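You operate a simulated robot arm through the tools that you are given. There is no shell and no other tool. Be economical: measure what you need, move in short steps, check, and stop when the job is done.

You run a simulated two-armed robot. Do the job below in one go: nothing can be reset, and whatever is moved stays where it is left.

## Task
Empty the line air, then bring it up gently to about 5 bar.
Fine: shut the inlet valve, bleed till the line gauge shows zero, grey dial to 0; reopen, dial up, set the orange dial to 2.

Only the result counts: the job must be done as asked and must still hold three seconds after the hand-in. Knocking over, shifting, dropping, spilling or breaking anything else fails it.

## Robot
Two 7-joint arms with fingered hands on one trunk that stands fixed in place. Base frame: the origin is at the foot of the trunk, x ahead of it, y to its left, z up. Lengths are in m, angles in rad, forces in N, time in s.
The left shoulder is at [0.07, 0.139, 1.133], the right one opposite. With the tool pointing down near the work surface each hand reaches from about 0.44 to 0.84 m from the base axis, measured 20 degrees to its own side. Payload 3.9 kg a hand.
The tool frame of a hand sits at the grasp point between the pads (the TCP): z along the fingers, y along the line on which they close. The tips reach 0.029 m beyond it. The gripper opens to 0.1 m. The gripper's body begins 0.034 m behind the TCP. The gripper is a hand of 5 fingers: y runs from the thumb to the fingers, the wrist lies at [-0.015, -0.105, -0.177] in the tool frame.
Orientation is told as [roll, pitch, yaw] about the base's x, y, z axes, in that order, counted from this pose: with the fingers straight down and the wrist toward the robot, the tool's x, y and z point along [0, 1, 0], [1, 0, 0] and [0, 0, -1] of the base frame.

## Interface
- The arms move only by the tool step_arm. It takes "left_commands", "right_commands" or both (then of equal length, played together; a hand with none holds still); each is a list of rows, each a list of 6 numbers: the shift along the base's x, y, z in units of 100 mm (1.0 is 100 mm), then the turn, a rotation vector about the base's x, y, z in units of 180 degrees (1.0 is 180 degrees). In form: [[dx, dy, dz, rx, ry, rz], ...]. A call has 1 to 12 rows; each row is the pose to reach, as a shift and turn from the pose commanded when the call began. A call with a number of a shift or a turn outside -1 to 1 is refused whole. Each row takes 0.2 s and may step no farther than 0.05 m and 0.15 rad from the row before; otherwise, the whole call is refused. A pose out of reach is approached as far as the arm can. The call stops where the force on the tool passes 40 N (or 10 N more than at its start, if that is more) or the arm is blocked; 0.2 s more then pass. In this call time passes only in rows, and 0.2 s behind the last. It gives the time, the measured TCP pose, the force on the tool (base axes), the opening and the grip force at its end, in the units of the frame above (readings bear some noise), with the torque about the TCP (base axes, N m) and any sound that the robot's microphone picked up.
- Cameras (640 x 400 px; columns grow to the right, rows downward): "scene" is now at [0.1407, 0.0148, 1.4696]; the picture's right is [0.18, -0.98, 0.00], its down [-0.39, -0.07, -0.92] and it looks along [0.90, 0.16, -0.40] (base axes); focal length 214 px, centre (320, 200). "left" rides on the left gripper at [-0.066, -0.086, -0.121] in its tool frame; the picture's right is [-0.76, -0.31, 0.58], its down [0.59, -0.70, 0.40] and it looks along [0.28, 0.64, 0.71] (tool axes); focal length 247 px, centre (320, 200). "right" rides on the right gripper at [0.066, -0.086, -0.121] in its tool frame; the picture's right is [-0.76, 0.31, -0.58], its down [-0.59, -0.70, 0.40] and it looks along [-0.28, 0.64, 0.71] (tool axes); focal length 247 px, centre (320, 200). There is no depth. A picture from a camera that has moved, and an enlarged one, comes with that camera's place and axes in the base frame and with its lens.
- get_image(camera): a new picture of that camera. No time passes.
- move_column(by): slides the trunk up (or, below 0, down) by that many m; the arms and the scene camera ride with it, the base frame stays. It gives what a move gives, with no picture.
- curl_fingers(index, middle, ring, little, thumb_bend, thumb_turn, hand): sets how far each is bent, from 0 (flat) to 1 (curled in); at 0.3 the hand is open as for a grip, at 0.7 the pads meet at the TCP. One left out holds its place. A second passes; each finger stops where it meets its share of the squeeze, and holds until it gets a number again. It is the only way to open and close the hand. It gives what a move gives, with no picture; readings hold the bend of each and the force on index, middle, ring, little, thumb and palm. thumb_turn goes from beside the hand (0) to across from the fingers (1), as for a grip.
- pan_tilt(pan, tilt): turns the head with the scene camera to pan (to the left, within 1.501 rad either way) and tilt (down, from -0.506 to 1.204), counted from straight ahead of the robot. It gives what a move gives.
- enlarge(camera, box): a new picture of the part [left, top, right, bottom] of that camera's present view, enlarged. No time passes.
- job_done(): hands the job in; it is judged then, once.

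Go step by step. Nothing tells you positions but the pictures and the camera data: compare them with the known pose of the tool, close in by small moves and look again before you grip or let go. The budget is 120 turns and 78 pictures, counting those below and the enlarged ones. Unless the task says otherwise, let go and move clear before handing in, and close with one line.

The tools are called as a command line: name --argument value ..., lists and objects as JSON in quotes. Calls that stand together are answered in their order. step_arm: Moves the arms, as the interface text tells. Its arguments: {"type":"object","properties":{"left_commands":{"type":"array","items":{"type":"array","items":{"type":"number"}}},"right_commands":{"type":"array","items":{"type":"array","items":{"type":"number"}}}},"required":[]} The other tools are called the same way: move_column (by) slides the trunk up or down; curl_fingers (index, middle, ring, little, thumb_bend, thumb_turn, hand) moves the fingers one by one; pan_tilt (pan, tilt) turns the head that bears the scene camera; get_image (camera) takes a picture; enlarge (camera, box) takes an enlarged picture of a part of a camera's view; job_done () hands the job in.

At the start:

```text
t: 0.0
left_tcp_pos: [0.4492, 0.1947, 1.4069]
left_tcp_rot: [-0.001, 0.002, 0.038]
left_contact_force: [0.8, 0.4, 0.5]
left_moment: [0.03, -0.04, 0.0]
left_width: 0.0998
left_gripper_force: 0.1
left_shape: jaw
left_bend: [0.3, 0.3, 0.3, 0.3, 0.3, 0.98]
left_finger forces: [0.0, 0.1, 0.1, 0.0, 0.0, 0.0]
right_tcp_pos: [0.4154, -0.1207, 1.4071]
right_tcp_rot: [0.0, 0.001, 0.04]
right_contact_force: [0.2, 0.3, -0.2]
right_moment: [0.02, 0.03, 0.01]
right_width: 0.0997
right_gripper_force: 0.0
right_shape: jaw
right_bend: [0.3, 0.3, 0.3, 0.3, 0.3, 0.98]
right_finger forces: [0.0, 0.0, 0.0, 0.0, 0.0, 0.1]
trunk travel left (down, up): [-0.775, 0.065]
head pan, tilt: [0.178, 0.412]
```

scene: 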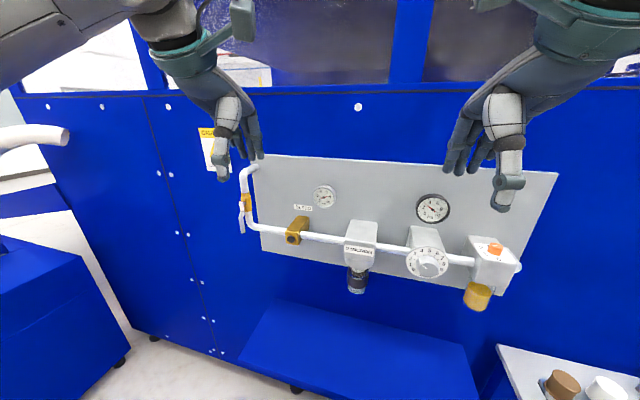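
right: 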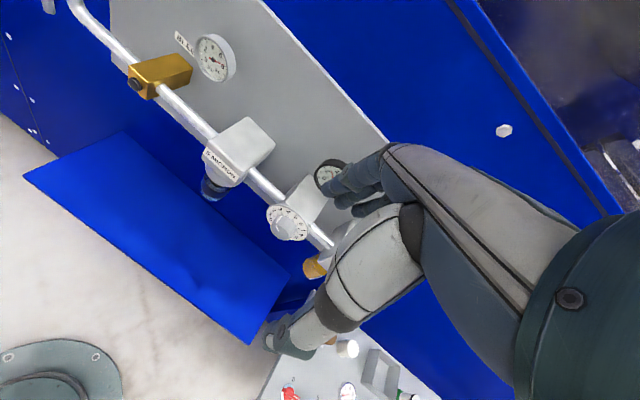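
left: 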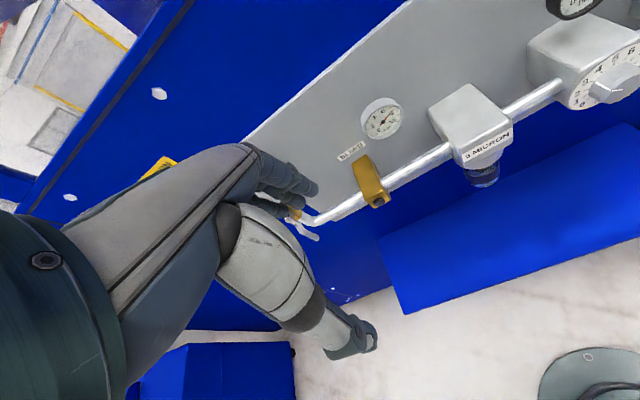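

I see a panel with a pipe: a valve at the left, small gauge, bleed valve, filter, regulator with a dial and gauge, and an orange-dial unit at the right. I'll enlarge the pieces to identify them.

enlarge --camera "scene" --box '[190, 120, 350, 260]'

enlarge --camera "scene" --box '[330, 180, 560, 330]'

enlarge --camera "left" --box '[240, 60, 440, 260]'

```text
2.86 times, centred on (270, 190) of scene
camera zoom: at [0.1407, 0.0148, 1.4696], right [0.18, -0.98, 0.0], down [-0.39, -0.07, -0.92], along [0.9, 0.16, -0.4], focal length 613 px, centre (463, 229)
```

zoom: 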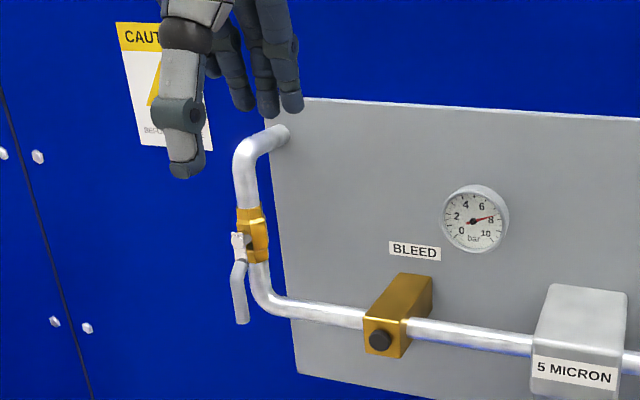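

```text
2.67 times, centred on (445, 255) of scene
camera zoom: at [0.1407, 0.0148, 1.4696], right [0.18, -0.98, 0.0], down [-0.39, -0.07, -0.92], along [0.9, 0.16, -0.4], focal length 572 px, centre (-13, 53)
```

zoom: 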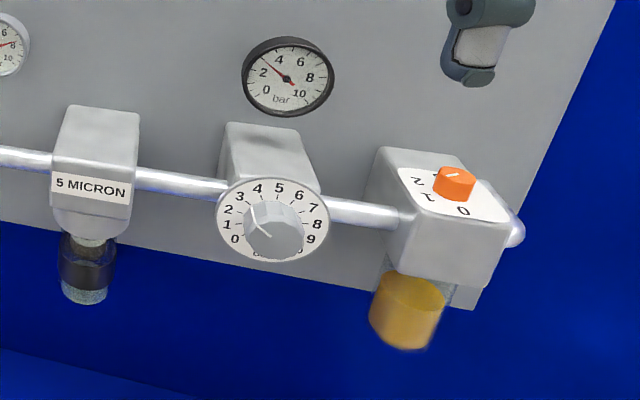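

```text
2.00 times, centred on (340, 160) of left
camera zoom: at [0.3658, 0.1262, 1.5282], right [-0.28, -0.77, -0.58], down [-0.73, 0.56, -0.4], along [0.63, 0.31, -0.71], focal length 494 px, centre (280, 280)
```

zoom: 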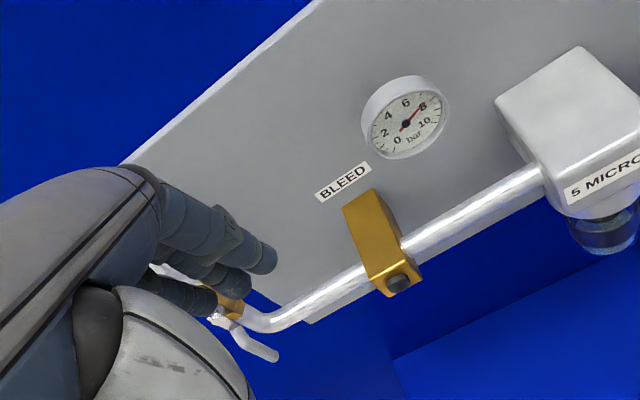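

The inlet is a lever valve with its handle along the pipe (open), BLEED is a black push button on a brass block, and the grey and orange dials are on the right. I'll lower the trunk to get a second viewpoint for triangulating.

move_column --by -0.2

pan_tilt --pan 0.1 --tilt 0.25

get_image --camera "scene"

```text
t: 2.2
left_tcp_pos: [0.4489, 0.1941, 1.2076]
left_tcp_rot: [-0.001, 0.001, 0.039]
left_contact_force: [0.0, -0.6, -0.3]
left_moment: [0.04, 0.0, -0.03]
left_width: 0.0999
left_gripper_force: 0.0
left_shape: jaw
left_bend: [0.3, 0.3, 0.3, 0.3, 0.3, 0.98]
left_finger forces: [0.0, 0.0, 0.0, 0.0, 0.0, 0.0]
right_tcp_pos: [0.416, -0.1203, 1.2074]
right_tcp_rot: [0.001, 0.0, 0.039]
right_contact_force: [0.4, 1.0, 0.2]
right_moment: [0.01, -0.03, 0.01]
right_width: 0.0997
right_gripper_force: 0.1
right_shape: jaw
right_bend: [0.3, 0.3, 0.3, 0.3, 0.3, 0.98]
right_finger forces: [0.1, 0.0, 0.0, 0.0, 0.1, 0.1]
trunk travel left (down, up): [-0.575, 0.265]
head pan, tilt: [0.178, 0.412]
```

```text
t: 2.9
left_tcp_pos: [0.4493, 0.1953, 1.2063]
left_tcp_rot: [-0.001, 0.0, 0.038]
left_contact_force: [-0.2, 0.0, 0.7]
left_moment: [-0.01, 0.0, -0.03]
left_width: 0.1
left_gripper_force: 0.0
left_shape: jaw
left_bend: [0.3, 0.3, 0.3, 0.3, 0.3, 0.98]
left_finger forces: [0.0, 0.0, 0.1, 0.0, 0.0, 0.1]
right_tcp_pos: [0.4153, -0.1201, 1.2061]
right_tcp_rot: [0.002, 0.001, 0.039]
right_contact_force: [0.1, -0.3, -0.1]
right_moment: [-0.02, 0.02, 0.0]
right_width: 0.0999
right_gripper_force: 0.0
right_shape: jaw
right_bend: [0.3, 0.3, 0.3, 0.3, 0.3, 0.98]
right_finger forces: [0.0, 0.1, 0.0, 0.1, 0.0, 0.1]
trunk travel left (down, up): [-0.575, 0.265]
head pan, tilt: [0.099, 0.25]
```

```text
71 pictures are left
camera scene: at [0.1425, 0.0078, 1.2847], right [0.1, -0.99, 0.0], down [-0.25, -0.02, -0.97], along [0.96, 0.1, -0.25], focal length 214 px, centre (320, 200)
```

scene: 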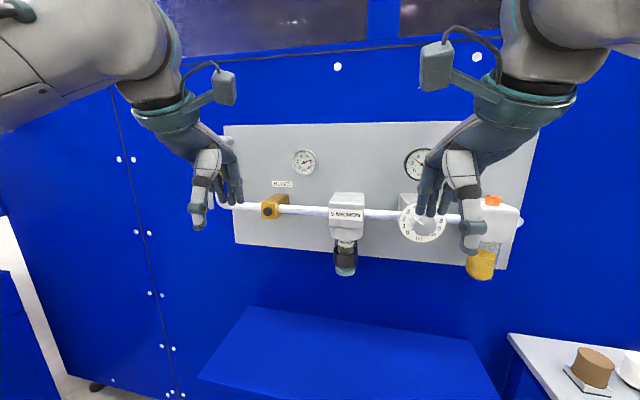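

I get the bleed button at about [0.62, 0.18, 1.13]. I'll move both arms outward for a clear view and turn the left hand to point forward.

step_arm --left_commands '[[0, 0.09, 0, 0, -0.042, 0], [0, 0.17, 0, 0, -0.083, 0], [0, 0.25, 0, 0, -0.125, 0], [0, 0.34, 0, 0, -0.167, 0], [0, 0.42, 0, 0, -0.208, 0], [0, 0.5, 0, 0, -0.25, 0], [0, 0.59, 0, 0, -0.292, 0], [0, 0.67, 0, 0, -0.333, 0], [0, 0.75, 0, 0, -0.375, 0], [0, 0.84, 0, 0, -0.417, 0], [0, 0.92, 0, 0, -0.458, 0], [0, 1, 0, 0, -0.5, 0]]' --right_commands '[[0, -0.09, 0, 0, -0.042, 0], [0, -0.17, 0, 0, -0.083, 0], [0, -0.25, 0, 0, -0.125, 0], [0, -0.34, 0, 0, -0.167, 0], [0, -0.42, 0, 0, -0.208, 0], [0, -0.5, 0, 0, -0.25, 0], [0, -0.59, 0, 0, -0.292, 0], [0, -0.67, 0, 0, -0.333, 0], [0, -0.75, 0, 0, -0.375, 0], [0, -0.84, 0, 0, -0.417, 0], [0, -0.92, 0, 0, -0.458, 0], [0, -1, 0, 0, -0.5, 0]]'

get_image --camera "scene"

```text
t: 5.5
left_tcp_pos: [0.4494, 0.2949, 1.2055]
left_tcp_rot: [-1.568, -1.533, 1.569]
left_contact_force: [0.6, -0.2, -0.5]
left_moment: [-0.03, 0.01, -0.03]
left_width: 0.0996
left_gripper_force: 0.1
left_shape: jaw
left_bend: [0.3, 0.3, 0.3, 0.3, 0.3, 0.98]
left_finger forces: [0.1, 0.0, 0.0, 0.0, 0.0, 0.1]
right_tcp_pos: [0.4254, -0.2228, 1.2145]
right_tcp_rot: [-1.556, -1.532, 1.561]
right_contact_force: [0.2, 0.1, -0.4]
right_moment: [-0.03, 0.01, 0.02]
right_width: 0.0998
right_gripper_force: 0.1
right_shape: jaw
right_bend: [0.3, 0.3, 0.3, 0.3, 0.3, 0.98]
right_finger forces: [0.0, 0.0, 0.0, 0.0, 0.0, 0.0]
right hand out of reach, approached as far as the arm can: row 11, 12
trunk travel left (down, up): [-0.575, 0.265]
head pan, tilt: [0.099, 0.25]
```

```text
70 pictures are left
camera scene: at [0.1432, 0.0078, 1.2847], right [0.1, -1.0, 0.0], down [-0.25, -0.02, -0.97], along [0.96, 0.1, -0.25], focal length 214 px, centre (320, 200)
```

scene: 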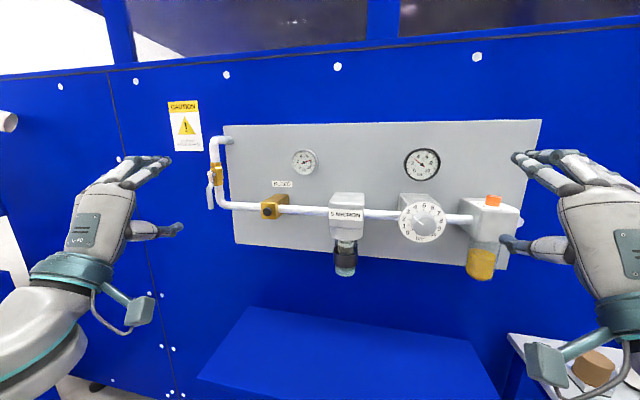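

Now the view is clear. I'll enlarge the lever and the two dials.

enlarge --camera "scene" --box '[190, 120, 318, 230]'

enlarge --camera "scene" --box '[385, 140, 535, 290]'

```text
3.64 times, centred on (254, 175) of scene
camera zoom: at [0.1432, 0.0078, 1.2847], right [0.1, -1.0, 0.0], down [-0.25, -0.02, -0.97], along [0.96, 0.1, -0.25], focal length 780 px, centre (560, 291)
```

zoom: 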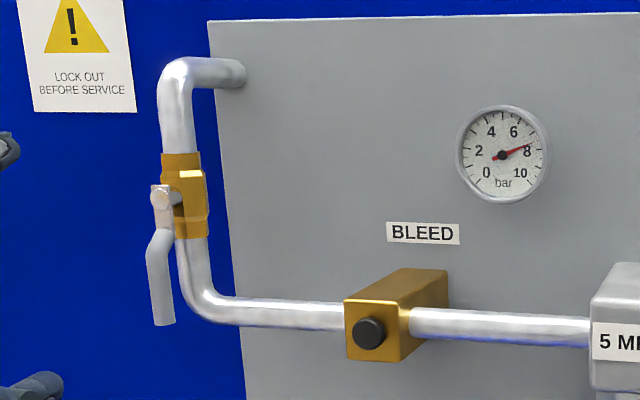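

```text
2.67 times, centred on (460, 215) of scene
camera zoom: at [0.1432, 0.0078, 1.2847], right [0.1, -1.0, 0.0], down [-0.25, -0.02, -0.97], along [0.96, 0.1, -0.25], focal length 572 px, centre (-53, 160)
```

zoom: 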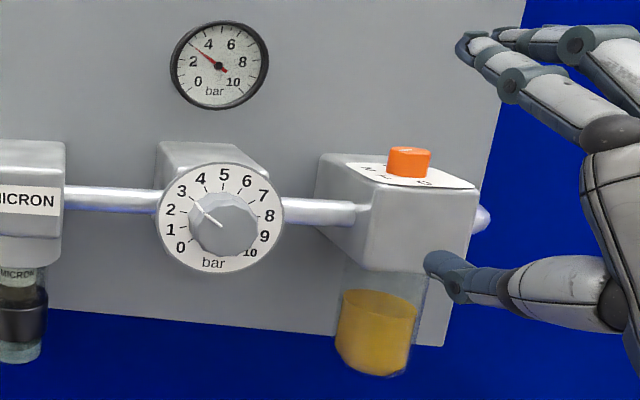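

Positions so far: lever hub ≈ [0.635, 0.326, 1.215] with its tip ≈ [0.642, 0.34, 1.127], dial disc ≈ [0.588, -0.164, 1.129], panel turned about -0.09 rad. I'll form a pointing index on the left hand and see where its tip is.

curl_fingers --hand "left" --index 0.1 --middle 1 --ring 1 --little 1

curl_fingers --hand "left" --thumb_bend 0.8

enlarge --camera "scene" --box '[40, 110, 240, 270]'

get_image --camera "left"

```text
t: 6.5
left_tcp_pos: [0.4484, 0.2945, 1.2062]
left_tcp_rot: [-1.578, -1.533, 1.575]
left_contact_force: [0.5, 0.1, 0.0]
left_moment: [0.02, -0.02, -0.02]
left_width: 0.126
left_gripper_force: 0.1
left_shape: fingers
left_bend: [0.1, 1.0, 1.0, 1.0, 0.3, 0.98]
left_finger forces: [0.0, 0.0, 0.1, 0.0, 0.0, 0.0]
right_tcp_pos: [0.4255, -0.222, 1.2166]
right_tcp_rot: [-1.566, -1.533, 1.566]
right_contact_force: [-0.2, 0.2, 0.7]
right_moment: [0.01, 0.02, 0.0]
right_width: 0.0998
right_gripper_force: 0.1
right_shape: jaw
right_bend: [0.3, 0.3, 0.3, 0.3, 0.3, 0.98]
right_finger forces: [0.0, 0.0, 0.1, 0.1, 0.1, 0.0]
trunk travel left (down, up): [-0.575, 0.265]
head pan, tilt: [0.099, 0.25]
```

```text
t: 7.5
left_tcp_pos: [0.4487, 0.2941, 1.207]
left_tcp_rot: [-1.573, -1.531, 1.573]
left_contact_force: [0.2, 0.4, 0.6]
left_moment: [-0.03, 0.0, -0.01]
left_width: 0.0589
left_gripper_force: 0.0
left_shape: fingers
left_bend: [0.1, 1.0, 1.0, 1.0, 0.8, 0.98]
left_finger forces: [0.0, 0.0, 0.0, 0.0, 0.0, 0.0]
right_tcp_pos: [0.4254, -0.2224, 1.2163]
right_tcp_rot: [-1.562, -1.532, 1.562]
right_contact_force: [0.1, 0.2, -0.2]
right_moment: [0.0, -0.01, -0.03]
right_width: 0.0998
right_gripper_force: 0.1
right_shape: jaw
right_bend: [0.3, 0.3, 0.3, 0.3, 0.3, 0.98]
right_finger forces: [0.0, 0.0, 0.0, 0.1, 0.0, 0.0]
trunk travel left (down, up): [-0.575, 0.265]
head pan, tilt: [0.099, 0.25]
```

```text
2.50 times, centred on (140, 190) of scene
camera zoom: at [0.1425, 0.0078, 1.2847], right [0.1, -1.0, 0.0], down [-0.25, -0.02, -0.97], along [0.96, 0.1, -0.25], focal length 536 px, centre (770, 225)
```

zoom: 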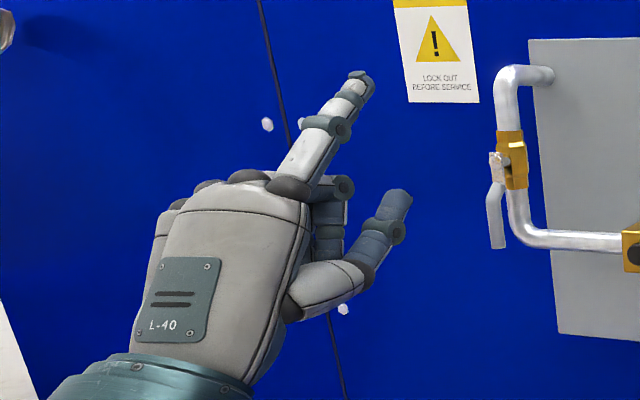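

```text
66 pictures are left
camera left: at [0.3276, 0.2259, 1.1236], right [0.58, -0.77, -0.28], down [0.4, 0.56, -0.73], along [0.71, 0.31, 0.63], focal length 247 px, centre (320, 200)
```

left: 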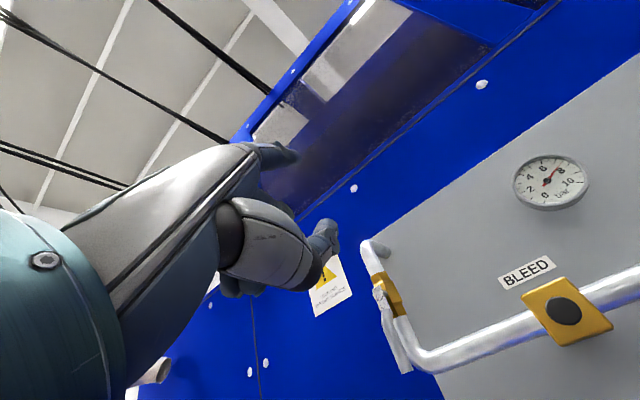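

The index fingertip is angled upward at that bend, so an index–thumb pinch makes a better-placed probe. I'll form it and check.

curl_fingers --hand "left" --index 0.7 --thumb_bend 0.7

get_image --camera "left"

enlarge --camera "scene" --box '[40, 110, 240, 270]'

```text
t: 8.5
left_tcp_pos: [0.4495, 0.2954, 1.2069]
left_tcp_rot: [-1.572, -1.533, 1.571]
left_contact_force: [-0.1, -1.1, -0.5]
left_moment: [-0.01, -0.01, 0.0]
left_width: 0.0009
left_gripper_force: 0.1
left_shape: fingers
left_bend: [0.7, 1.0, 1.0, 1.0, 0.7, 0.98]
left_finger forces: [0.0, 0.0, 0.0, 0.0, 0.1, 0.0]
right_tcp_pos: [0.4244, -0.222, 1.2169]
right_tcp_rot: [-1.561, -1.531, 1.562]
right_contact_force: [0.0, 0.6, 0.5]
right_moment: [0.02, -0.05, -0.03]
right_width: 0.0998
right_gripper_force: 0.1
right_shape: jaw
right_bend: [0.3, 0.3, 0.3, 0.3, 0.3, 0.98]
right_finger forces: [0.1, 0.0, 0.0, 0.1, 0.0, 0.1]
trunk travel left (down, up): [-0.575, 0.265]
head pan, tilt: [0.099, 0.25]
```

```text
65 pictures are left
camera left: at [0.3276, 0.2259, 1.1236], right [0.58, -0.77, -0.28], down [0.4, 0.56, -0.73], along [0.71, 0.31, 0.63], focal length 247 px, centre (320, 200)
```

left: 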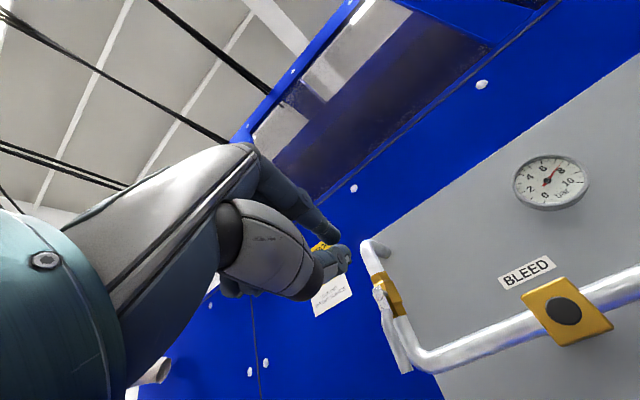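

```text
2.50 times, centred on (140, 190) of scene
camera zoom: at [0.1425, 0.0078, 1.2847], right [0.1, -1.0, 0.0], down [-0.25, -0.02, -0.97], along [0.96, 0.1, -0.25], focal length 536 px, centre (770, 225)
```

zoom: 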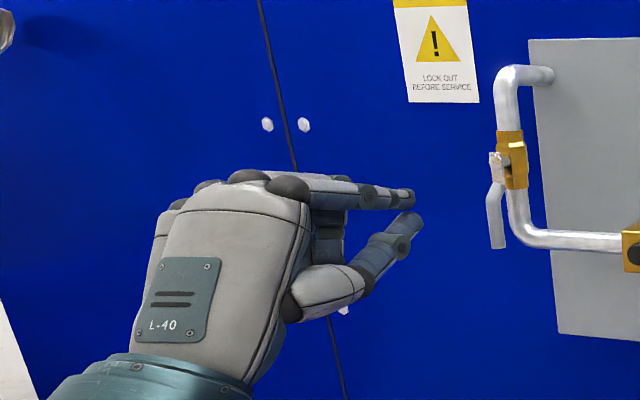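

The pinch is good. I'll bring the left hand in to the right side of the lever near its lower end.

step_arm --left_commands '[[0.3, -0.05, -0.2, 0, 0, 0], [0.6, -0.1, -0.4, 0, 0, 0], [0.9, -0.1, -0.57, 0, 0, 0]]'

step_arm --left_commands '[[0.3, 0, 0, 0, 0, 0], [0.6, 0, 0, 0, 0, 0], [0.8, 0, 0, 0, 0, 0]]'

enlarge --camera "scene" --box '[150, 110, 310, 250]'

get_image --camera "left"

```text
t: 9.3
left_tcp_pos: [0.4601, 0.2946, 1.1993]
left_tcp_rot: [-1.573, -1.532, 1.571]
left_contact_force: [-0.4, 0.3, -1.0]
left_moment: [0.01, -0.01, -0.02]
left_width: 0.001
left_gripper_force: 0.2
left_shape: fingers
left_bend: [0.7, 1.0, 1.0, 1.0, 0.7, 0.98]
left_finger forces: [0.0, 0.1, 0.0, 0.0, 0.0, 0.1]
left hand out of reach, approached as far as the arm can: row 1, 2, 3
right_tcp_pos: [0.4249, -0.2214, 1.2165]
right_tcp_rot: [-1.561, -1.531, 1.561]
right_contact_force: [-0.4, 0.1, -0.5]
right_moment: [-0.05, -0.02, 0.0]
right_width: 0.0997
right_gripper_force: 0.0
right_shape: jaw
right_bend: [0.3, 0.3, 0.3, 0.3, 0.3, 0.98]
right_finger forces: [0.1, 0.0, 0.0, 0.0, 0.1, 0.1]
trunk travel left (down, up): [-0.575, 0.265]
head pan, tilt: [0.099, 0.25]
```

```text
t: 10.1
left_tcp_pos: [0.4715, 0.2839, 1.2181]
left_tcp_rot: [-1.572, -1.531, 1.573]
left_contact_force: [-0.7, -0.3, 0.6]
left_moment: [-0.02, 0.02, -0.01]
left_width: 0.0013
left_gripper_force: 0.1
left_shape: fingers
left_bend: [0.7, 1.0, 1.0, 1.0, 0.7, 0.98]
left_finger forces: [0.1, 0.0, 0.1, 0.0, 0.0, 0.0]
left hand out of reach, approached as far as the arm can: row 1, 2, 3
right_tcp_pos: [0.4262, -0.2212, 1.2162]
right_tcp_rot: [-1.561, -1.532, 1.563]
right_contact_force: [-1.0, 0.2, -0.5]
right_moment: [-0.02, 0.05, -0.02]
right_width: 0.1001
right_gripper_force: 0.1
right_shape: jaw
right_bend: [0.3, 0.3, 0.3, 0.3, 0.3, 0.98]
right_finger forces: [0.0, 0.0, 0.1, 0.0, 0.0, 0.0]
trunk travel left (down, up): [-0.575, 0.265]
head pan, tilt: [0.099, 0.25]
```

```text
2.86 times, centred on (230, 180) of scene
camera zoom: at [0.1426, 0.0082, 1.2847], right [0.1, -0.99, 0.0], down [-0.25, -0.02, -0.97], along [0.96, 0.1, -0.25], focal length 613 px, centre (577, 257)
```

zoom: 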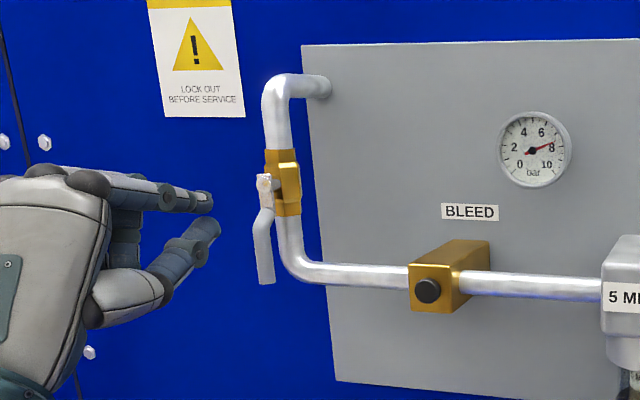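

```text
62 pictures are left
camera left: at [0.3504, 0.2148, 1.1349], right [0.58, -0.77, -0.28], down [0.4, 0.56, -0.73], along [0.71, 0.31, 0.63], focal length 247 px, centre (320, 200)
```

left: 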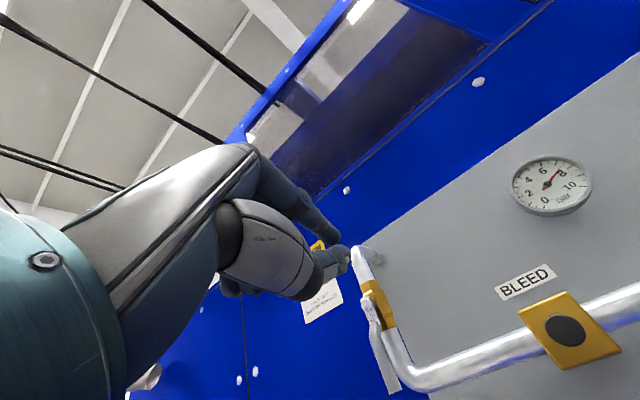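

A straight-forward pointing hand runs out of reach, so I'll tilt it back about 30° (fingers forward and down) and see whether it advances.

step_arm --left_commands '[[0, 0, 0, 0, 0.042, 0], [0, 0, 0, 0, 0.083, 0], [0, 0, 0, 0, 0.125, 0], [0, 0, 0, 0, 0.167, 0]]'

```text
t: 11.1
left_tcp_pos: [0.4703, 0.286, 1.2202]
left_tcp_rot: [-0.063, -1.044, 0.074]
left_contact_force: [0.3, 0.2, 0.8]
left_moment: [0.0, 0.03, 0.01]
left_width: 0.0013
left_gripper_force: 0.0
left_shape: fingers
left_bend: [0.7, 1.0, 1.0, 1.0, 0.7, 0.98]
left_finger forces: [0.0, 0.0, 0.0, 0.0, 0.1, 0.1]
right_tcp_pos: [0.4255, -0.2221, 1.2157]
right_tcp_rot: [-1.561, -1.533, 1.562]
right_contact_force: [-0.1, 0.0, -0.5]
right_moment: [0.05, -0.02, 0.03]
right_width: 0.0998
right_gripper_force: 0.0
right_shape: jaw
right_bend: [0.3, 0.3, 0.3, 0.3, 0.3, 0.98]
right_finger forces: [0.1, 0.0, 0.0, 0.0, 0.0, 0.1]
trunk travel left (down, up): [-0.575, 0.265]
head pan, tilt: [0.099, 0.25]
```

step_arm --left_commands '[[0.3, 0, -0.15, 0, 0, 0], [0.6, 0, -0.3, 0, 0, 0], [1.0, 0, -0.5, 0, 0, 0]]'

```text
t: 11.9
left_tcp_pos: [0.575, 0.2854, 1.1679]
left_tcp_rot: [-0.065, -1.044, 0.075]
left_contact_force: [0.2, -0.2, 0.0]
left_moment: [0.0, -0.01, 0.02]
left_width: 0.0011
left_gripper_force: 0.0
left_shape: fingers
left_bend: [0.7, 1.0, 1.0, 1.0, 0.7, 0.98]
left_finger forces: [0.0, 0.0, 0.1, 0.0, 0.0, 0.0]
right_tcp_pos: [0.4275, -0.2221, 1.2155]
right_tcp_rot: [-1.52, -1.533, 1.519]
right_contact_force: [1.2, 1.4, 0.2]
right_moment: [0.03, -0.05, 0.01]
right_width: 0.0999
right_gripper_force: 0.0
right_shape: jaw
right_bend: [0.3, 0.3, 0.3, 0.3, 0.3, 0.98]
right_finger forces: [0.0, 0.0, 0.0, 0.0, 0.0, 0.0]
trunk travel left (down, up): [-0.575, 0.265]
head pan, tilt: [0.099, 0.25]
```

It works at 60°. I'll look before going in.

enlarge --camera "scene" --box '[150, 110, 310, 250]'

get_image --camera "left"

```text
2.86 times, centred on (230, 180) of scene
camera zoom: at [0.1441, 0.0076, 1.2845], right [0.1, -1.0, 0.0], down [-0.25, -0.02, -0.97], along [0.96, 0.1, -0.25], focal length 613 px, centre (577, 257)
```

zoom: 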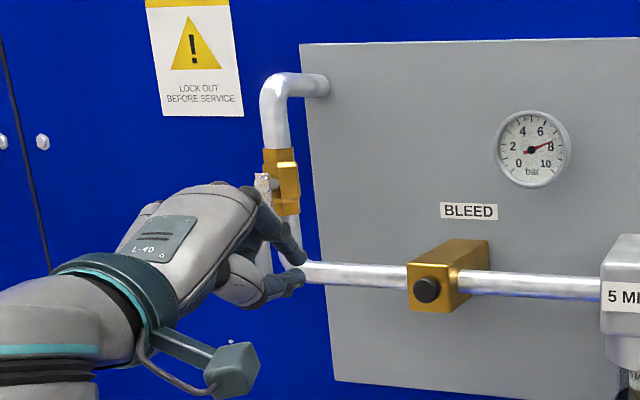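

```text
60 pictures are left
camera left: at [0.427, 0.2162, 1.1567], right [0.36, -0.77, -0.53], down [-0.02, 0.56, -0.83], along [0.93, 0.31, 0.19], focal length 247 px, centre (320, 200)
```

left: 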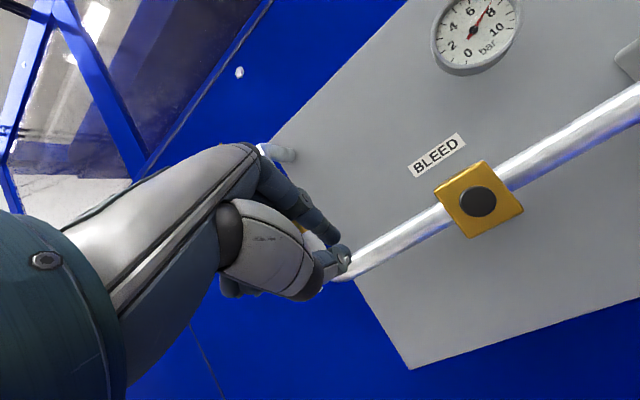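

Fingertips are clear to the right of the lever. I'll go in 5 cm and then push gently toward +y to feel which way the lever goes.

step_arm --left_commands '[[0.25, 0, -0.05, 0, 0, 0], [0.5, 0, -0.07, 0, 0, 0]]'

step_arm --left_commands '[[0, 0.1, 0, 0, 0, 0], [0, 0.2, 0, 0, 0, 0], [0, 0.3, 0, 0, 0, 0], [0, 0.4, 0, 0, 0, 0], [0, 0.5, 0, 0, 0, 0]]'

enlarge --camera "scene" --box '[150, 110, 310, 250]'

```text
t: 12.5
left_tcp_pos: [0.6226, 0.2874, 1.1624]
left_tcp_rot: [-0.068, -1.045, 0.076]
left_contact_force: [-0.2, 0.2, -0.7]
left_moment: [0.0, 0.0, 0.02]
left_width: 0.0012
left_gripper_force: 0.0
left_shape: fingers
left_bend: [0.7, 1.0, 1.0, 1.0, 0.7, 0.98]
left_finger forces: [0.1, 0.0, 0.1, 0.0, 0.0, 0.0]
right_tcp_pos: [0.4259, -0.2223, 1.2158]
right_tcp_rot: [-1.559, -1.53, 1.559]
right_contact_force: [0.5, 0.3, -0.9]
right_moment: [-0.01, -0.02, -0.02]
right_width: 0.0999
right_gripper_force: 0.0
right_shape: jaw
right_bend: [0.3, 0.3, 0.3, 0.3, 0.3, 0.98]
right_finger forces: [0.0, 0.0, 0.0, 0.1, 0.1, 0.1]
trunk travel left (down, up): [-0.575, 0.265]
head pan, tilt: [0.099, 0.25]
```

```text
t: 13.7
left_tcp_pos: [0.6217, 0.3331, 1.1638]
left_tcp_rot: [-0.063, -1.045, 0.07]
left_contact_force: [-0.1, -6.6, -0.8]
left_moment: [-0.01, 0.02, -0.11]
left_width: 0.001
left_gripper_force: 3.5
left_shape: fingers
left_bend: [0.7, 1.0, 1.0, 1.0, 0.7, 0.97]
left_finger forces: [5.9, 0.0, 0.0, 0.1, 0.6, 0.0]
right_tcp_pos: [0.426, -0.2246, 1.216]
right_tcp_rot: [-1.558, -1.534, 1.558]
right_contact_force: [-0.2, -0.7, -0.2]
right_moment: [-0.01, 0.01, 0.01]
right_width: 0.0997
right_gripper_force: 0.0
right_shape: jaw
right_bend: [0.3, 0.3, 0.3, 0.3, 0.3, 0.98]
right_finger forces: [0.0, 0.0, 0.1, 0.0, 0.0, 0.0]
trunk travel left (down, up): [-0.575, 0.265]
head pan, tilt: [0.099, 0.25]
```

```text
2.86 times, centred on (230, 180) of scene
camera zoom: at [0.1426, 0.0058, 1.2847], right [0.1, -1.0, 0.0], down [-0.25, -0.02, -0.97], along [0.96, 0.1, -0.25], focal length 613 px, centre (577, 257)
```

zoom: 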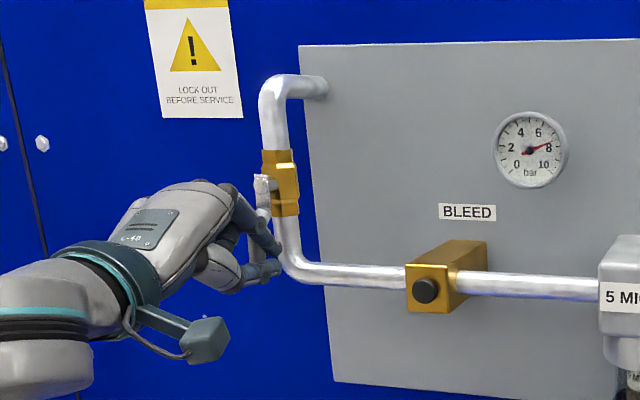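

step_arm --left_commands '[[0, 0.1, 0, 0, 0, 0], [0, 0.2, 0, 0, 0, 0]]'

enlarge --camera "scene" --box '[200, 130, 260, 220]'

```text
t: 14.3
left_tcp_pos: [0.6205, 0.3552, 1.1658]
left_tcp_rot: [-0.067, -1.048, 0.077]
left_contact_force: [-4.5, -5.8, -0.6]
left_moment: [0.06, -0.02, -0.11]
left_width: 0.0001
left_gripper_force: 3.5
left_shape: fingers
left_bend: [0.7, 1.0, 1.0, 1.0, 0.7, 0.97]
left_finger forces: [6.6, 0.0, 0.0, 0.0, 0.1, 0.1]
right_tcp_pos: [0.4244, -0.223, 1.217]
right_tcp_rot: [-1.583, -1.535, 1.586]
right_contact_force: [0.0, 0.3, 0.2]
right_moment: [0.0, 0.0, -0.02]
right_width: 0.0998
right_gripper_force: 0.0
right_shape: jaw
right_bend: [0.3, 0.3, 0.3, 0.3, 0.3, 0.98]
right_finger forces: [0.1, 0.1, 0.0, 0.0, 0.0, 0.0]
trunk travel left (down, up): [-0.575, 0.265]
head pan, tilt: [0.099, 0.25]
```

```text
4.44 times, centred on (230, 175) of scene
camera zoom: at [0.1416, 0.0067, 1.2848], right [0.1, -0.99, 0.0], down [-0.24, -0.02, -0.97], along [0.96, 0.1, -0.25], focal length 953 px, centre (720, 311)
```

zoom: 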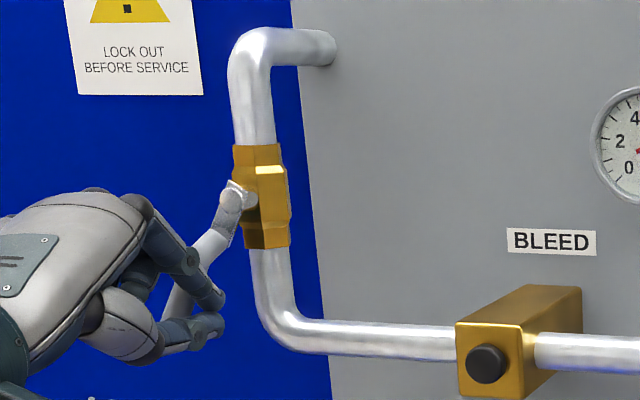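

The lever swings left. I'll follow its arc upward to the horizontal.

step_arm --left_commands '[[0, 0.12, 0.05, 0, 0, 0], [0, 0.22, 0.12, 0, 0, 0], [0, 0.3, 0.22, 0, 0, 0], [0, 0.36, 0.32, 0, 0, 0], [0, 0.4, 0.43, 0, 0, 0], [0, 0.42, 0.53, 0, 0, 0]]'

enlarge --camera "scene" --box '[170, 120, 290, 220]'

```text
t: 15.7
left_tcp_pos: [0.6203, 0.3993, 1.2144]
left_tcp_rot: [-0.068, -1.043, 0.079]
left_contact_force: [-6.9, -1.3, -9.8]
left_moment: [0.08, 0.2, -0.08]
left_width: 0.0002
left_gripper_force: 6.8
left_shape: fingers
left_bend: [0.71, 1.0, 1.0, 1.0, 0.68, 0.97]
left_finger forces: [14.3, 0.1, 0.0, 0.0, 0.1, 0.1]
right_tcp_pos: [0.4252, -0.2211, 1.2157]
right_tcp_rot: [-1.572, -1.533, 1.573]
right_contact_force: [-1.3, 0.1, 0.4]
right_moment: [-0.03, -0.01, 0.01]
right_width: 0.1
right_gripper_force: 0.1
right_shape: jaw
right_bend: [0.3, 0.3, 0.3, 0.3, 0.3, 0.98]
right_finger forces: [0.0, 0.0, 0.0, 0.0, 0.1, 0.0]
trunk travel left (down, up): [-0.575, 0.265]
head pan, tilt: [0.099, 0.25]
```

```text
4.00 times, centred on (230, 170) of scene
camera zoom: at [0.142, 0.0087, 1.2846], right [0.1, -0.99, 0.0], down [-0.25, -0.03, -0.97], along [0.96, 0.1, -0.25], focal length 858 px, centre (680, 320)
```

zoom: 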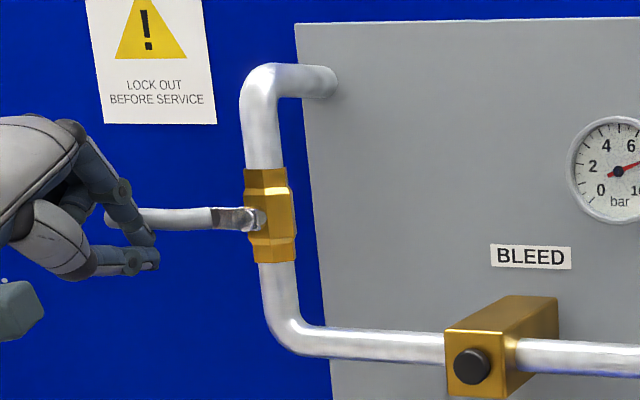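

The lever is about horizontal (shut). I'll give it one small extra nudge to its stop, then drop off it and back away.

step_arm --left_commands '[[0, 0, 0.08, 0, 0, 0], [0, 0, 0.14, 0, 0, 0]]'

step_arm --left_commands '[[-0.05, 0, -0.25, 0, 0, 0], [-0.3, -0.1, -0.35, 0, 0, 0], [-0.6, -0.3, -0.4, 0, 0, 0], [-0.8, -0.6, -0.4, 0, 0, 0], [-0.8, -1, -0.4, 0, 0, 0]]'

enlarge --camera "scene" --box '[170, 120, 330, 240]'

```text
t: 16.3
left_tcp_pos: [0.6187, 0.3985, 1.2344]
left_tcp_rot: [-0.067, -1.05, 0.08]
left_contact_force: [-10.4, 1.2, 0.1]
left_moment: [0.02, 0.28, -0.01]
left_width: 0.0075
left_gripper_force: 5.1
left_shape: fingers
left_bend: [0.7, 1.0, 1.0, 1.0, 0.68, 0.98]
left_finger forces: [0.0, 0.1, 0.0, 0.0, 9.7, 0.0]
right_tcp_pos: [0.4253, -0.2212, 1.2169]
right_tcp_rot: [-1.598, -1.531, 1.599]
right_contact_force: [0.0, -0.5, 0.1]
right_moment: [0.01, 0.01, 0.0]
right_width: 0.0999
right_gripper_force: 0.0
right_shape: jaw
right_bend: [0.3, 0.3, 0.3, 0.3, 0.3, 0.98]
right_finger forces: [0.0, 0.0, 0.1, 0.0, 0.0, 0.0]
trunk travel left (down, up): [-0.575, 0.265]
head pan, tilt: [0.099, 0.25]
```

```text
t: 17.5
left_tcp_pos: [0.54, 0.294, 1.1913]
left_tcp_rot: [-0.065, -1.044, 0.074]
left_contact_force: [0.0, -0.9, 0.7]
left_moment: [0.0, -0.01, 0.03]
left_width: 0.0015
left_gripper_force: 0.1
left_shape: fingers
left_bend: [0.7, 1.0, 1.0, 1.0, 0.7, 0.98]
left_finger forces: [0.0, 0.0, 0.1, 0.1, 0.0, 0.0]
right_tcp_pos: [0.4254, -0.2233, 1.2161]
right_tcp_rot: [-1.555, -1.534, 1.556]
right_contact_force: [0.7, 0.6, -0.4]
right_moment: [-0.02, 0.04, 0.01]
right_width: 0.0996
right_gripper_force: 0.2
right_shape: jaw
right_bend: [0.3, 0.3, 0.3, 0.3, 0.3, 0.98]
right_finger forces: [0.0, 0.1, 0.1, 0.1, 0.1, 0.0]
trunk travel left (down, up): [-0.575, 0.265]
head pan, tilt: [0.099, 0.25]
```

```text
3.33 times, centred on (250, 180) of scene
camera zoom: at [0.1427, 0.0061, 1.2847], right [0.1, -1.0, 0.0], down [-0.25, -0.02, -0.97], along [0.96, 0.1, -0.25], focal length 715 px, centre (553, 267)
```

zoom: 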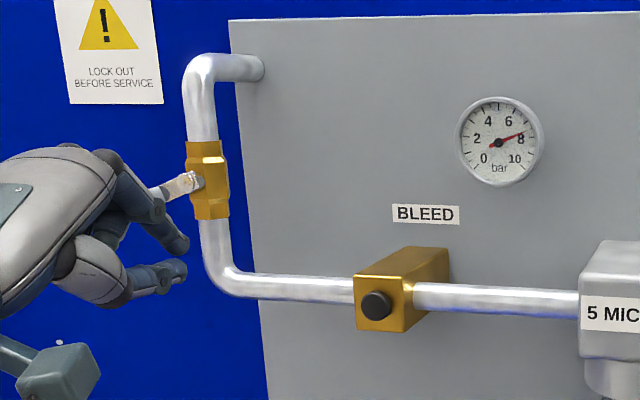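

The lever may have been dragged slightly back; I'll move the hand over to the bleed button and look at the lever unobstructed.

step_arm --left_commands '[[0, -0.25, -0.1, 0, 0, 0], [0, -0.5, -0.2, 0, 0, 0], [0, -0.75, -0.3, 0, 0, 0], [0, -1, -0.43, 0, 0, 0]]'

enlarge --camera "scene" --box '[170, 120, 330, 240]'

get_image --camera "left"

```text
t: 18.5
left_tcp_pos: [0.5428, 0.1991, 1.1468]
left_tcp_rot: [-0.065, -1.046, 0.076]
left_contact_force: [-0.2, 0.6, 0.7]
left_moment: [-0.03, -0.03, -0.01]
left_width: 0.0014
left_gripper_force: 0.1
left_shape: fingers
left_bend: [0.7, 1.0, 1.0, 1.0, 0.7, 0.98]
left_finger forces: [0.0, 0.1, 0.0, 0.0, 0.1, 0.1]
right_tcp_pos: [0.427, -0.2227, 1.2157]
right_tcp_rot: [-1.556, -1.533, 1.555]
right_contact_force: [0.3, -0.2, 0.2]
right_moment: [-0.01, 0.01, -0.02]
right_width: 0.0997
right_gripper_force: 0.1
right_shape: jaw
right_bend: [0.3, 0.3, 0.3, 0.3, 0.3, 0.98]
right_finger forces: [0.1, 0.1, 0.1, 0.0, 0.0, 0.0]
trunk travel left (down, up): [-0.575, 0.265]
head pan, tilt: [0.099, 0.25]
```

```text
3.33 times, centred on (250, 180) of scene
camera zoom: at [0.1428, 0.0072, 1.2847], right [0.1, -1.0, 0.0], down [-0.25, -0.02, -0.97], along [0.96, 0.1, -0.25], focal length 715 px, centre (553, 267)
```

zoom: 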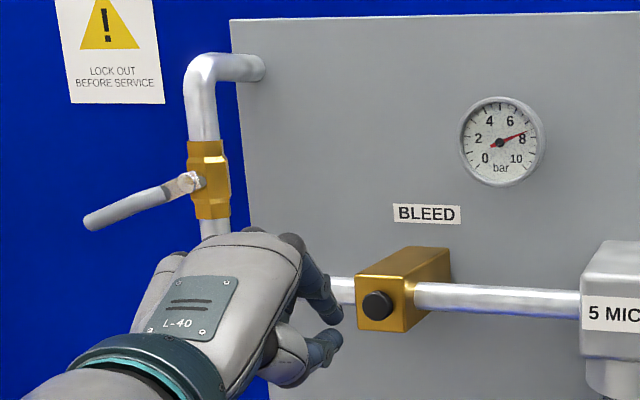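

```text
54 pictures are left
camera left: at [0.3959, 0.13, 1.1355], right [0.36, -0.77, -0.53], down [-0.02, 0.56, -0.83], along [0.93, 0.31, 0.19], focal length 247 px, centre (320, 200)
```

left: 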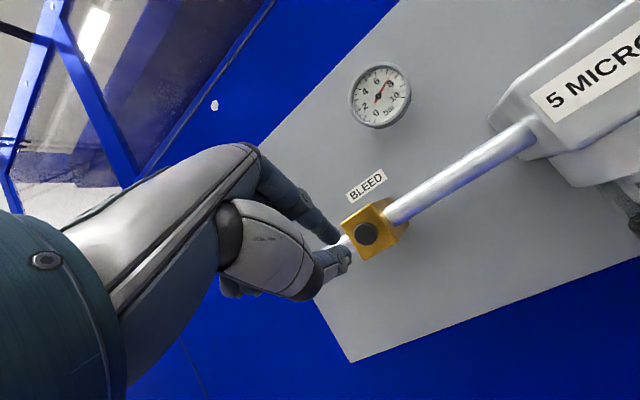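

The lever got dragged back by ~25° when I withdrew. I'll go back, enter deeper below it, push it up to its stop, and withdraw straight down.

step_arm --left_commands '[[-0.1, 0.4, 0.05, 0, 0, 0], [-0.1, 0.8, 0.1, 0, 0, 0], [-0.1, 1.0, 0.15, 0, 0, 0]]'

step_arm --left_commands '[[0, 0.4, 0, 0, 0, 0], [0.1, 0.86, 0, 0, 0, 0], [0.5, 0.86, 0, 0, 0, 0], [0.98, 0.86, 0, 0, 0, 0]]'

enlarge --camera "scene" --box '[150, 120, 270, 220]'

```text
t: 19.3
left_tcp_pos: [0.5338, 0.3, 1.1617]
left_tcp_rot: [-0.067, -1.044, 0.076]
left_contact_force: [0.4, 0.6, 0.1]
left_moment: [0.02, 0.02, -0.05]
left_width: 0.0014
left_gripper_force: 0.1
left_shape: fingers
left_bend: [0.7, 1.0, 1.0, 1.0, 0.7, 0.98]
left_finger forces: [0.0, 0.0, 0.0, 0.0, 0.0, 0.0]
right_tcp_pos: [0.4257, -0.2223, 1.2162]
right_tcp_rot: [-1.566, -1.533, 1.566]
right_contact_force: [0.5, -0.4, -0.7]
right_moment: [-0.02, -0.01, -0.02]
right_width: 0.0998
right_gripper_force: 0.0
right_shape: jaw
right_bend: [0.3, 0.3, 0.3, 0.3, 0.3, 0.98]
right_finger forces: [0.1, 0.1, 0.0, 0.0, 0.0, 0.0]
trunk travel left (down, up): [-0.575, 0.265]
head pan, tilt: [0.099, 0.25]
```

```text
t: 20.3
left_tcp_pos: [0.6278, 0.3847, 1.1639]
left_tcp_rot: [-0.067, -1.045, 0.077]
left_contact_force: [-2.0, 0.7, -1.5]
left_moment: [0.01, -0.01, 0.04]
left_width: 0.0014
left_gripper_force: 0.9
left_shape: fingers
left_bend: [0.7, 1.0, 1.0, 1.0, 0.7, 0.98]
left_finger forces: [0.0, 1.6, 0.0, 0.0, 0.0, 0.0]
right_tcp_pos: [0.4259, -0.2221, 1.2167]
right_tcp_rot: [-1.567, -1.532, 1.57]
right_contact_force: [0.7, -0.7, 0.7]
right_moment: [-0.01, -0.01, 0.02]
right_width: 0.0999
right_gripper_force: 0.0
right_shape: jaw
right_bend: [0.3, 0.3, 0.3, 0.3, 0.3, 0.98]
right_finger forces: [0.1, 0.0, 0.0, 0.0, 0.0, 0.0]
trunk travel left (down, up): [-0.575, 0.265]
head pan, tilt: [0.099, 0.25]
```

```text
4.00 times, centred on (210, 170) of scene
camera zoom: at [0.1421, 0.0076, 1.2847], right [0.1, -0.99, 0.0], down [-0.25, -0.02, -0.97], along [0.96, 0.1, -0.25], focal length 858 px, centre (760, 320)
```

zoom: 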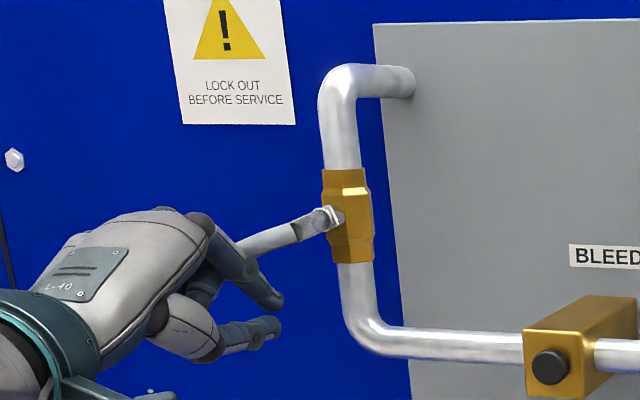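

Now lift it in small steps.

step_arm --left_commands '[[0, 0, 0.1, 0, 0, 0], [0, 0.02, 0.2, 0, 0, 0], [0, 0.03, 0.3, 0, 0, 0]]'

enlarge --camera "scene" --box '[150, 120, 270, 220]'

```text
t: 21.1
left_tcp_pos: [0.6291, 0.3873, 1.1932]
left_tcp_rot: [-0.069, -1.045, 0.08]
left_contact_force: [-4.0, 1.7, -5.6]
left_moment: [0.01, -0.03, -0.04]
left_width: 0.0003
left_gripper_force: 3.4
left_shape: fingers
left_bend: [0.7, 1.0, 1.0, 1.0, 0.69, 0.98]
left_finger forces: [7.0, 0.1, 0.0, 0.0, 0.0, 0.0]
right_tcp_pos: [0.4264, -0.2207, 1.2171]
right_tcp_rot: [-1.567, -1.533, 1.567]
right_contact_force: [0.0, 0.0, -0.5]
right_moment: [0.02, 0.0, 0.0]
right_width: 0.0995
right_gripper_force: 0.1
right_shape: jaw
right_bend: [0.3, 0.3, 0.3, 0.3, 0.3, 0.98]
right_finger forces: [0.0, 0.0, 0.1, 0.0, 0.1, 0.0]
trunk travel left (down, up): [-0.575, 0.265]
head pan, tilt: [0.099, 0.25]
```

```text
4.00 times, centred on (210, 170) of scene
camera zoom: at [0.1423, 0.0086, 1.2847], right [0.1, -0.99, 0.0], down [-0.25, -0.03, -0.97], along [0.96, 0.1, -0.25], focal length 858 px, centre (760, 320)
```

zoom: 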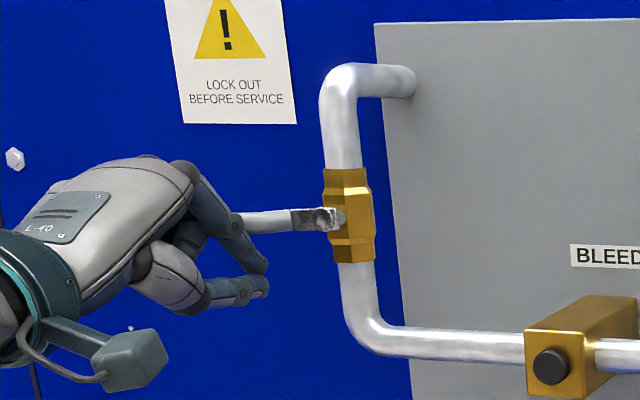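

step_arm --left_commands '[[0, 0, 0.05, 0, 0, 0], [0, 0, 0.1, 0, 0, 0]]'

enlarge --camera "scene" --box '[150, 120, 270, 220]'

```text
t: 21.7
left_tcp_pos: [0.628, 0.3892, 1.2005]
left_tcp_rot: [-0.067, -1.044, 0.079]
left_contact_force: [-8.7, 2.1, -12.3]
left_moment: [0.06, 0.02, -0.04]
left_width: 0.0
left_gripper_force: 6.8
left_shape: fingers
left_bend: [0.71, 1.0, 1.0, 1.0, 0.68, 0.98]
left_finger forces: [14.1, 0.1, 0.0, 0.0, 0.1, 0.1]
right_tcp_pos: [0.4244, -0.2192, 1.2162]
right_tcp_rot: [-1.573, -1.532, 1.573]
right_contact_force: [0.1, 0.3, -0.1]
right_moment: [0.02, 0.02, -0.01]
right_width: 0.1
right_gripper_force: 0.1
right_shape: jaw
right_bend: [0.3, 0.3, 0.3, 0.3, 0.3, 0.98]
right_finger forces: [0.0, 0.0, 0.1, 0.0, 0.0, 0.1]
trunk travel left (down, up): [-0.575, 0.265]
head pan, tilt: [0.099, 0.25]
```

```text
4.00 times, centred on (210, 170) of scene
camera zoom: at [0.142, 0.0092, 1.2846], right [0.1, -0.99, 0.0], down [-0.25, -0.03, -0.97], along [0.96, 0.1, -0.25], focal length 858 px, centre (760, 320)
```

zoom: 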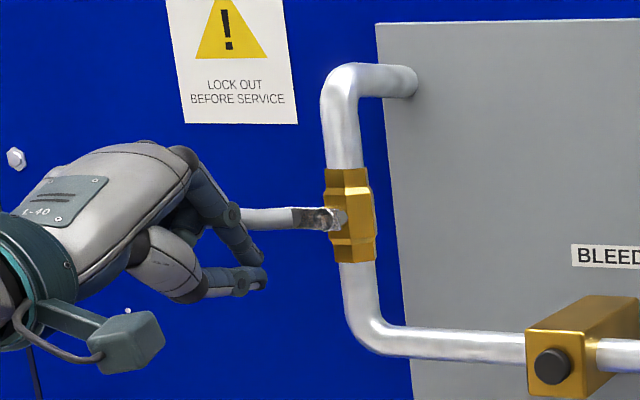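

Force has risen sharply with the lever horizontal: it's at the stop. Withdraw straight down, then back and over to the bleed button.

step_arm --left_commands '[[0, -0.02, -0.2, 0, 0, 0], [0, -0.04, -0.45, 0, 0, 0], [-0.4, -0.04, -0.6, 0, 0, 0], [-0.8, -0.1, -0.6, 0, 0, 0], [-1, -0.5, -0.6, 0, 0, 0], [-1, -1, -0.55, 0, 0, 0]]'

step_arm --left_commands '[[0, -0.5, 0, 0, 0, 0], [0, -1, 0, 0, 0, 0]]'

enlarge --camera "scene" --box '[170, 120, 330, 240]'

get_image --camera "left"

```text
refused: row 6 steps farther than a row can; nothing moved
```

```text
t: 22.3
left_tcp_pos: [0.6294, 0.2875, 1.2054]
left_tcp_rot: [-0.069, -1.046, 0.08]
left_contact_force: [-0.4, 0.6, -0.3]
left_moment: [-0.03, -0.02, 0.01]
left_width: 0.0014
left_gripper_force: 0.0
left_shape: fingers
left_bend: [0.7, 1.0, 1.0, 1.0, 0.7, 0.98]
left_finger forces: [0.0, 0.0, 0.1, 0.0, 0.0, 0.1]
right_tcp_pos: [0.4266, -0.2215, 1.2166]
right_tcp_rot: [-1.569, -1.533, 1.571]
right_contact_force: [0.2, 0.2, 0.7]
right_moment: [0.01, 0.01, 0.0]
right_width: 0.1
right_gripper_force: 0.1
right_shape: jaw
right_bend: [0.3, 0.3, 0.3, 0.3, 0.3, 0.98]
right_finger forces: [0.1, 0.0, 0.0, 0.0, 0.2, 0.0]
trunk travel left (down, up): [-0.575, 0.265]
head pan, tilt: [0.099, 0.25]
```

```text
3.33 times, centred on (250, 180) of scene
camera zoom: at [0.1421, 0.0079, 1.2848], right [0.1, -1.0, 0.0], down [-0.25, -0.02, -0.97], along [0.96, 0.1, -0.25], focal length 715 px, centre (553, 267)
```

zoom: 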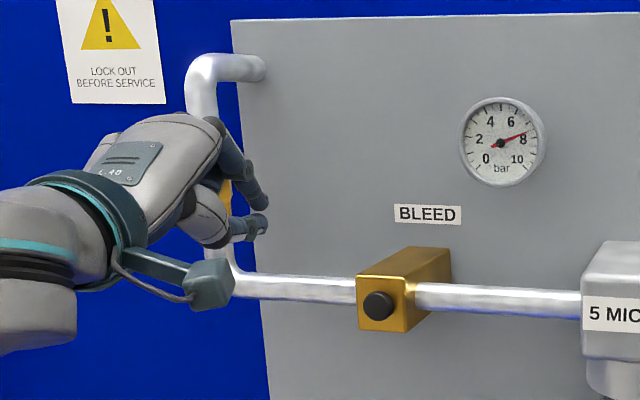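

```text
49 pictures are left
camera left: at [0.4819, 0.2189, 1.1936], right [0.36, -0.77, -0.53], down [-0.02, 0.56, -0.83], along [0.93, 0.31, 0.19], focal length 247 px, centre (320, 200)
```

left: 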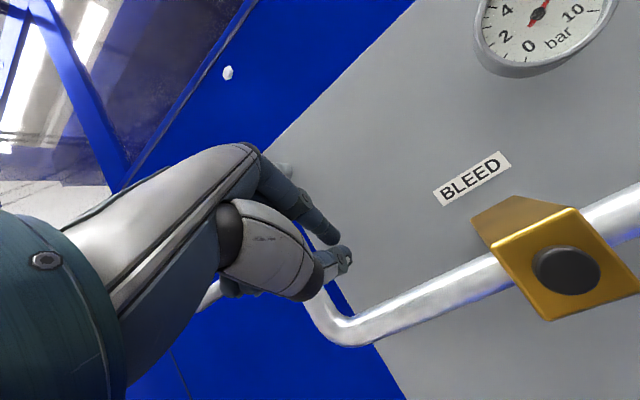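

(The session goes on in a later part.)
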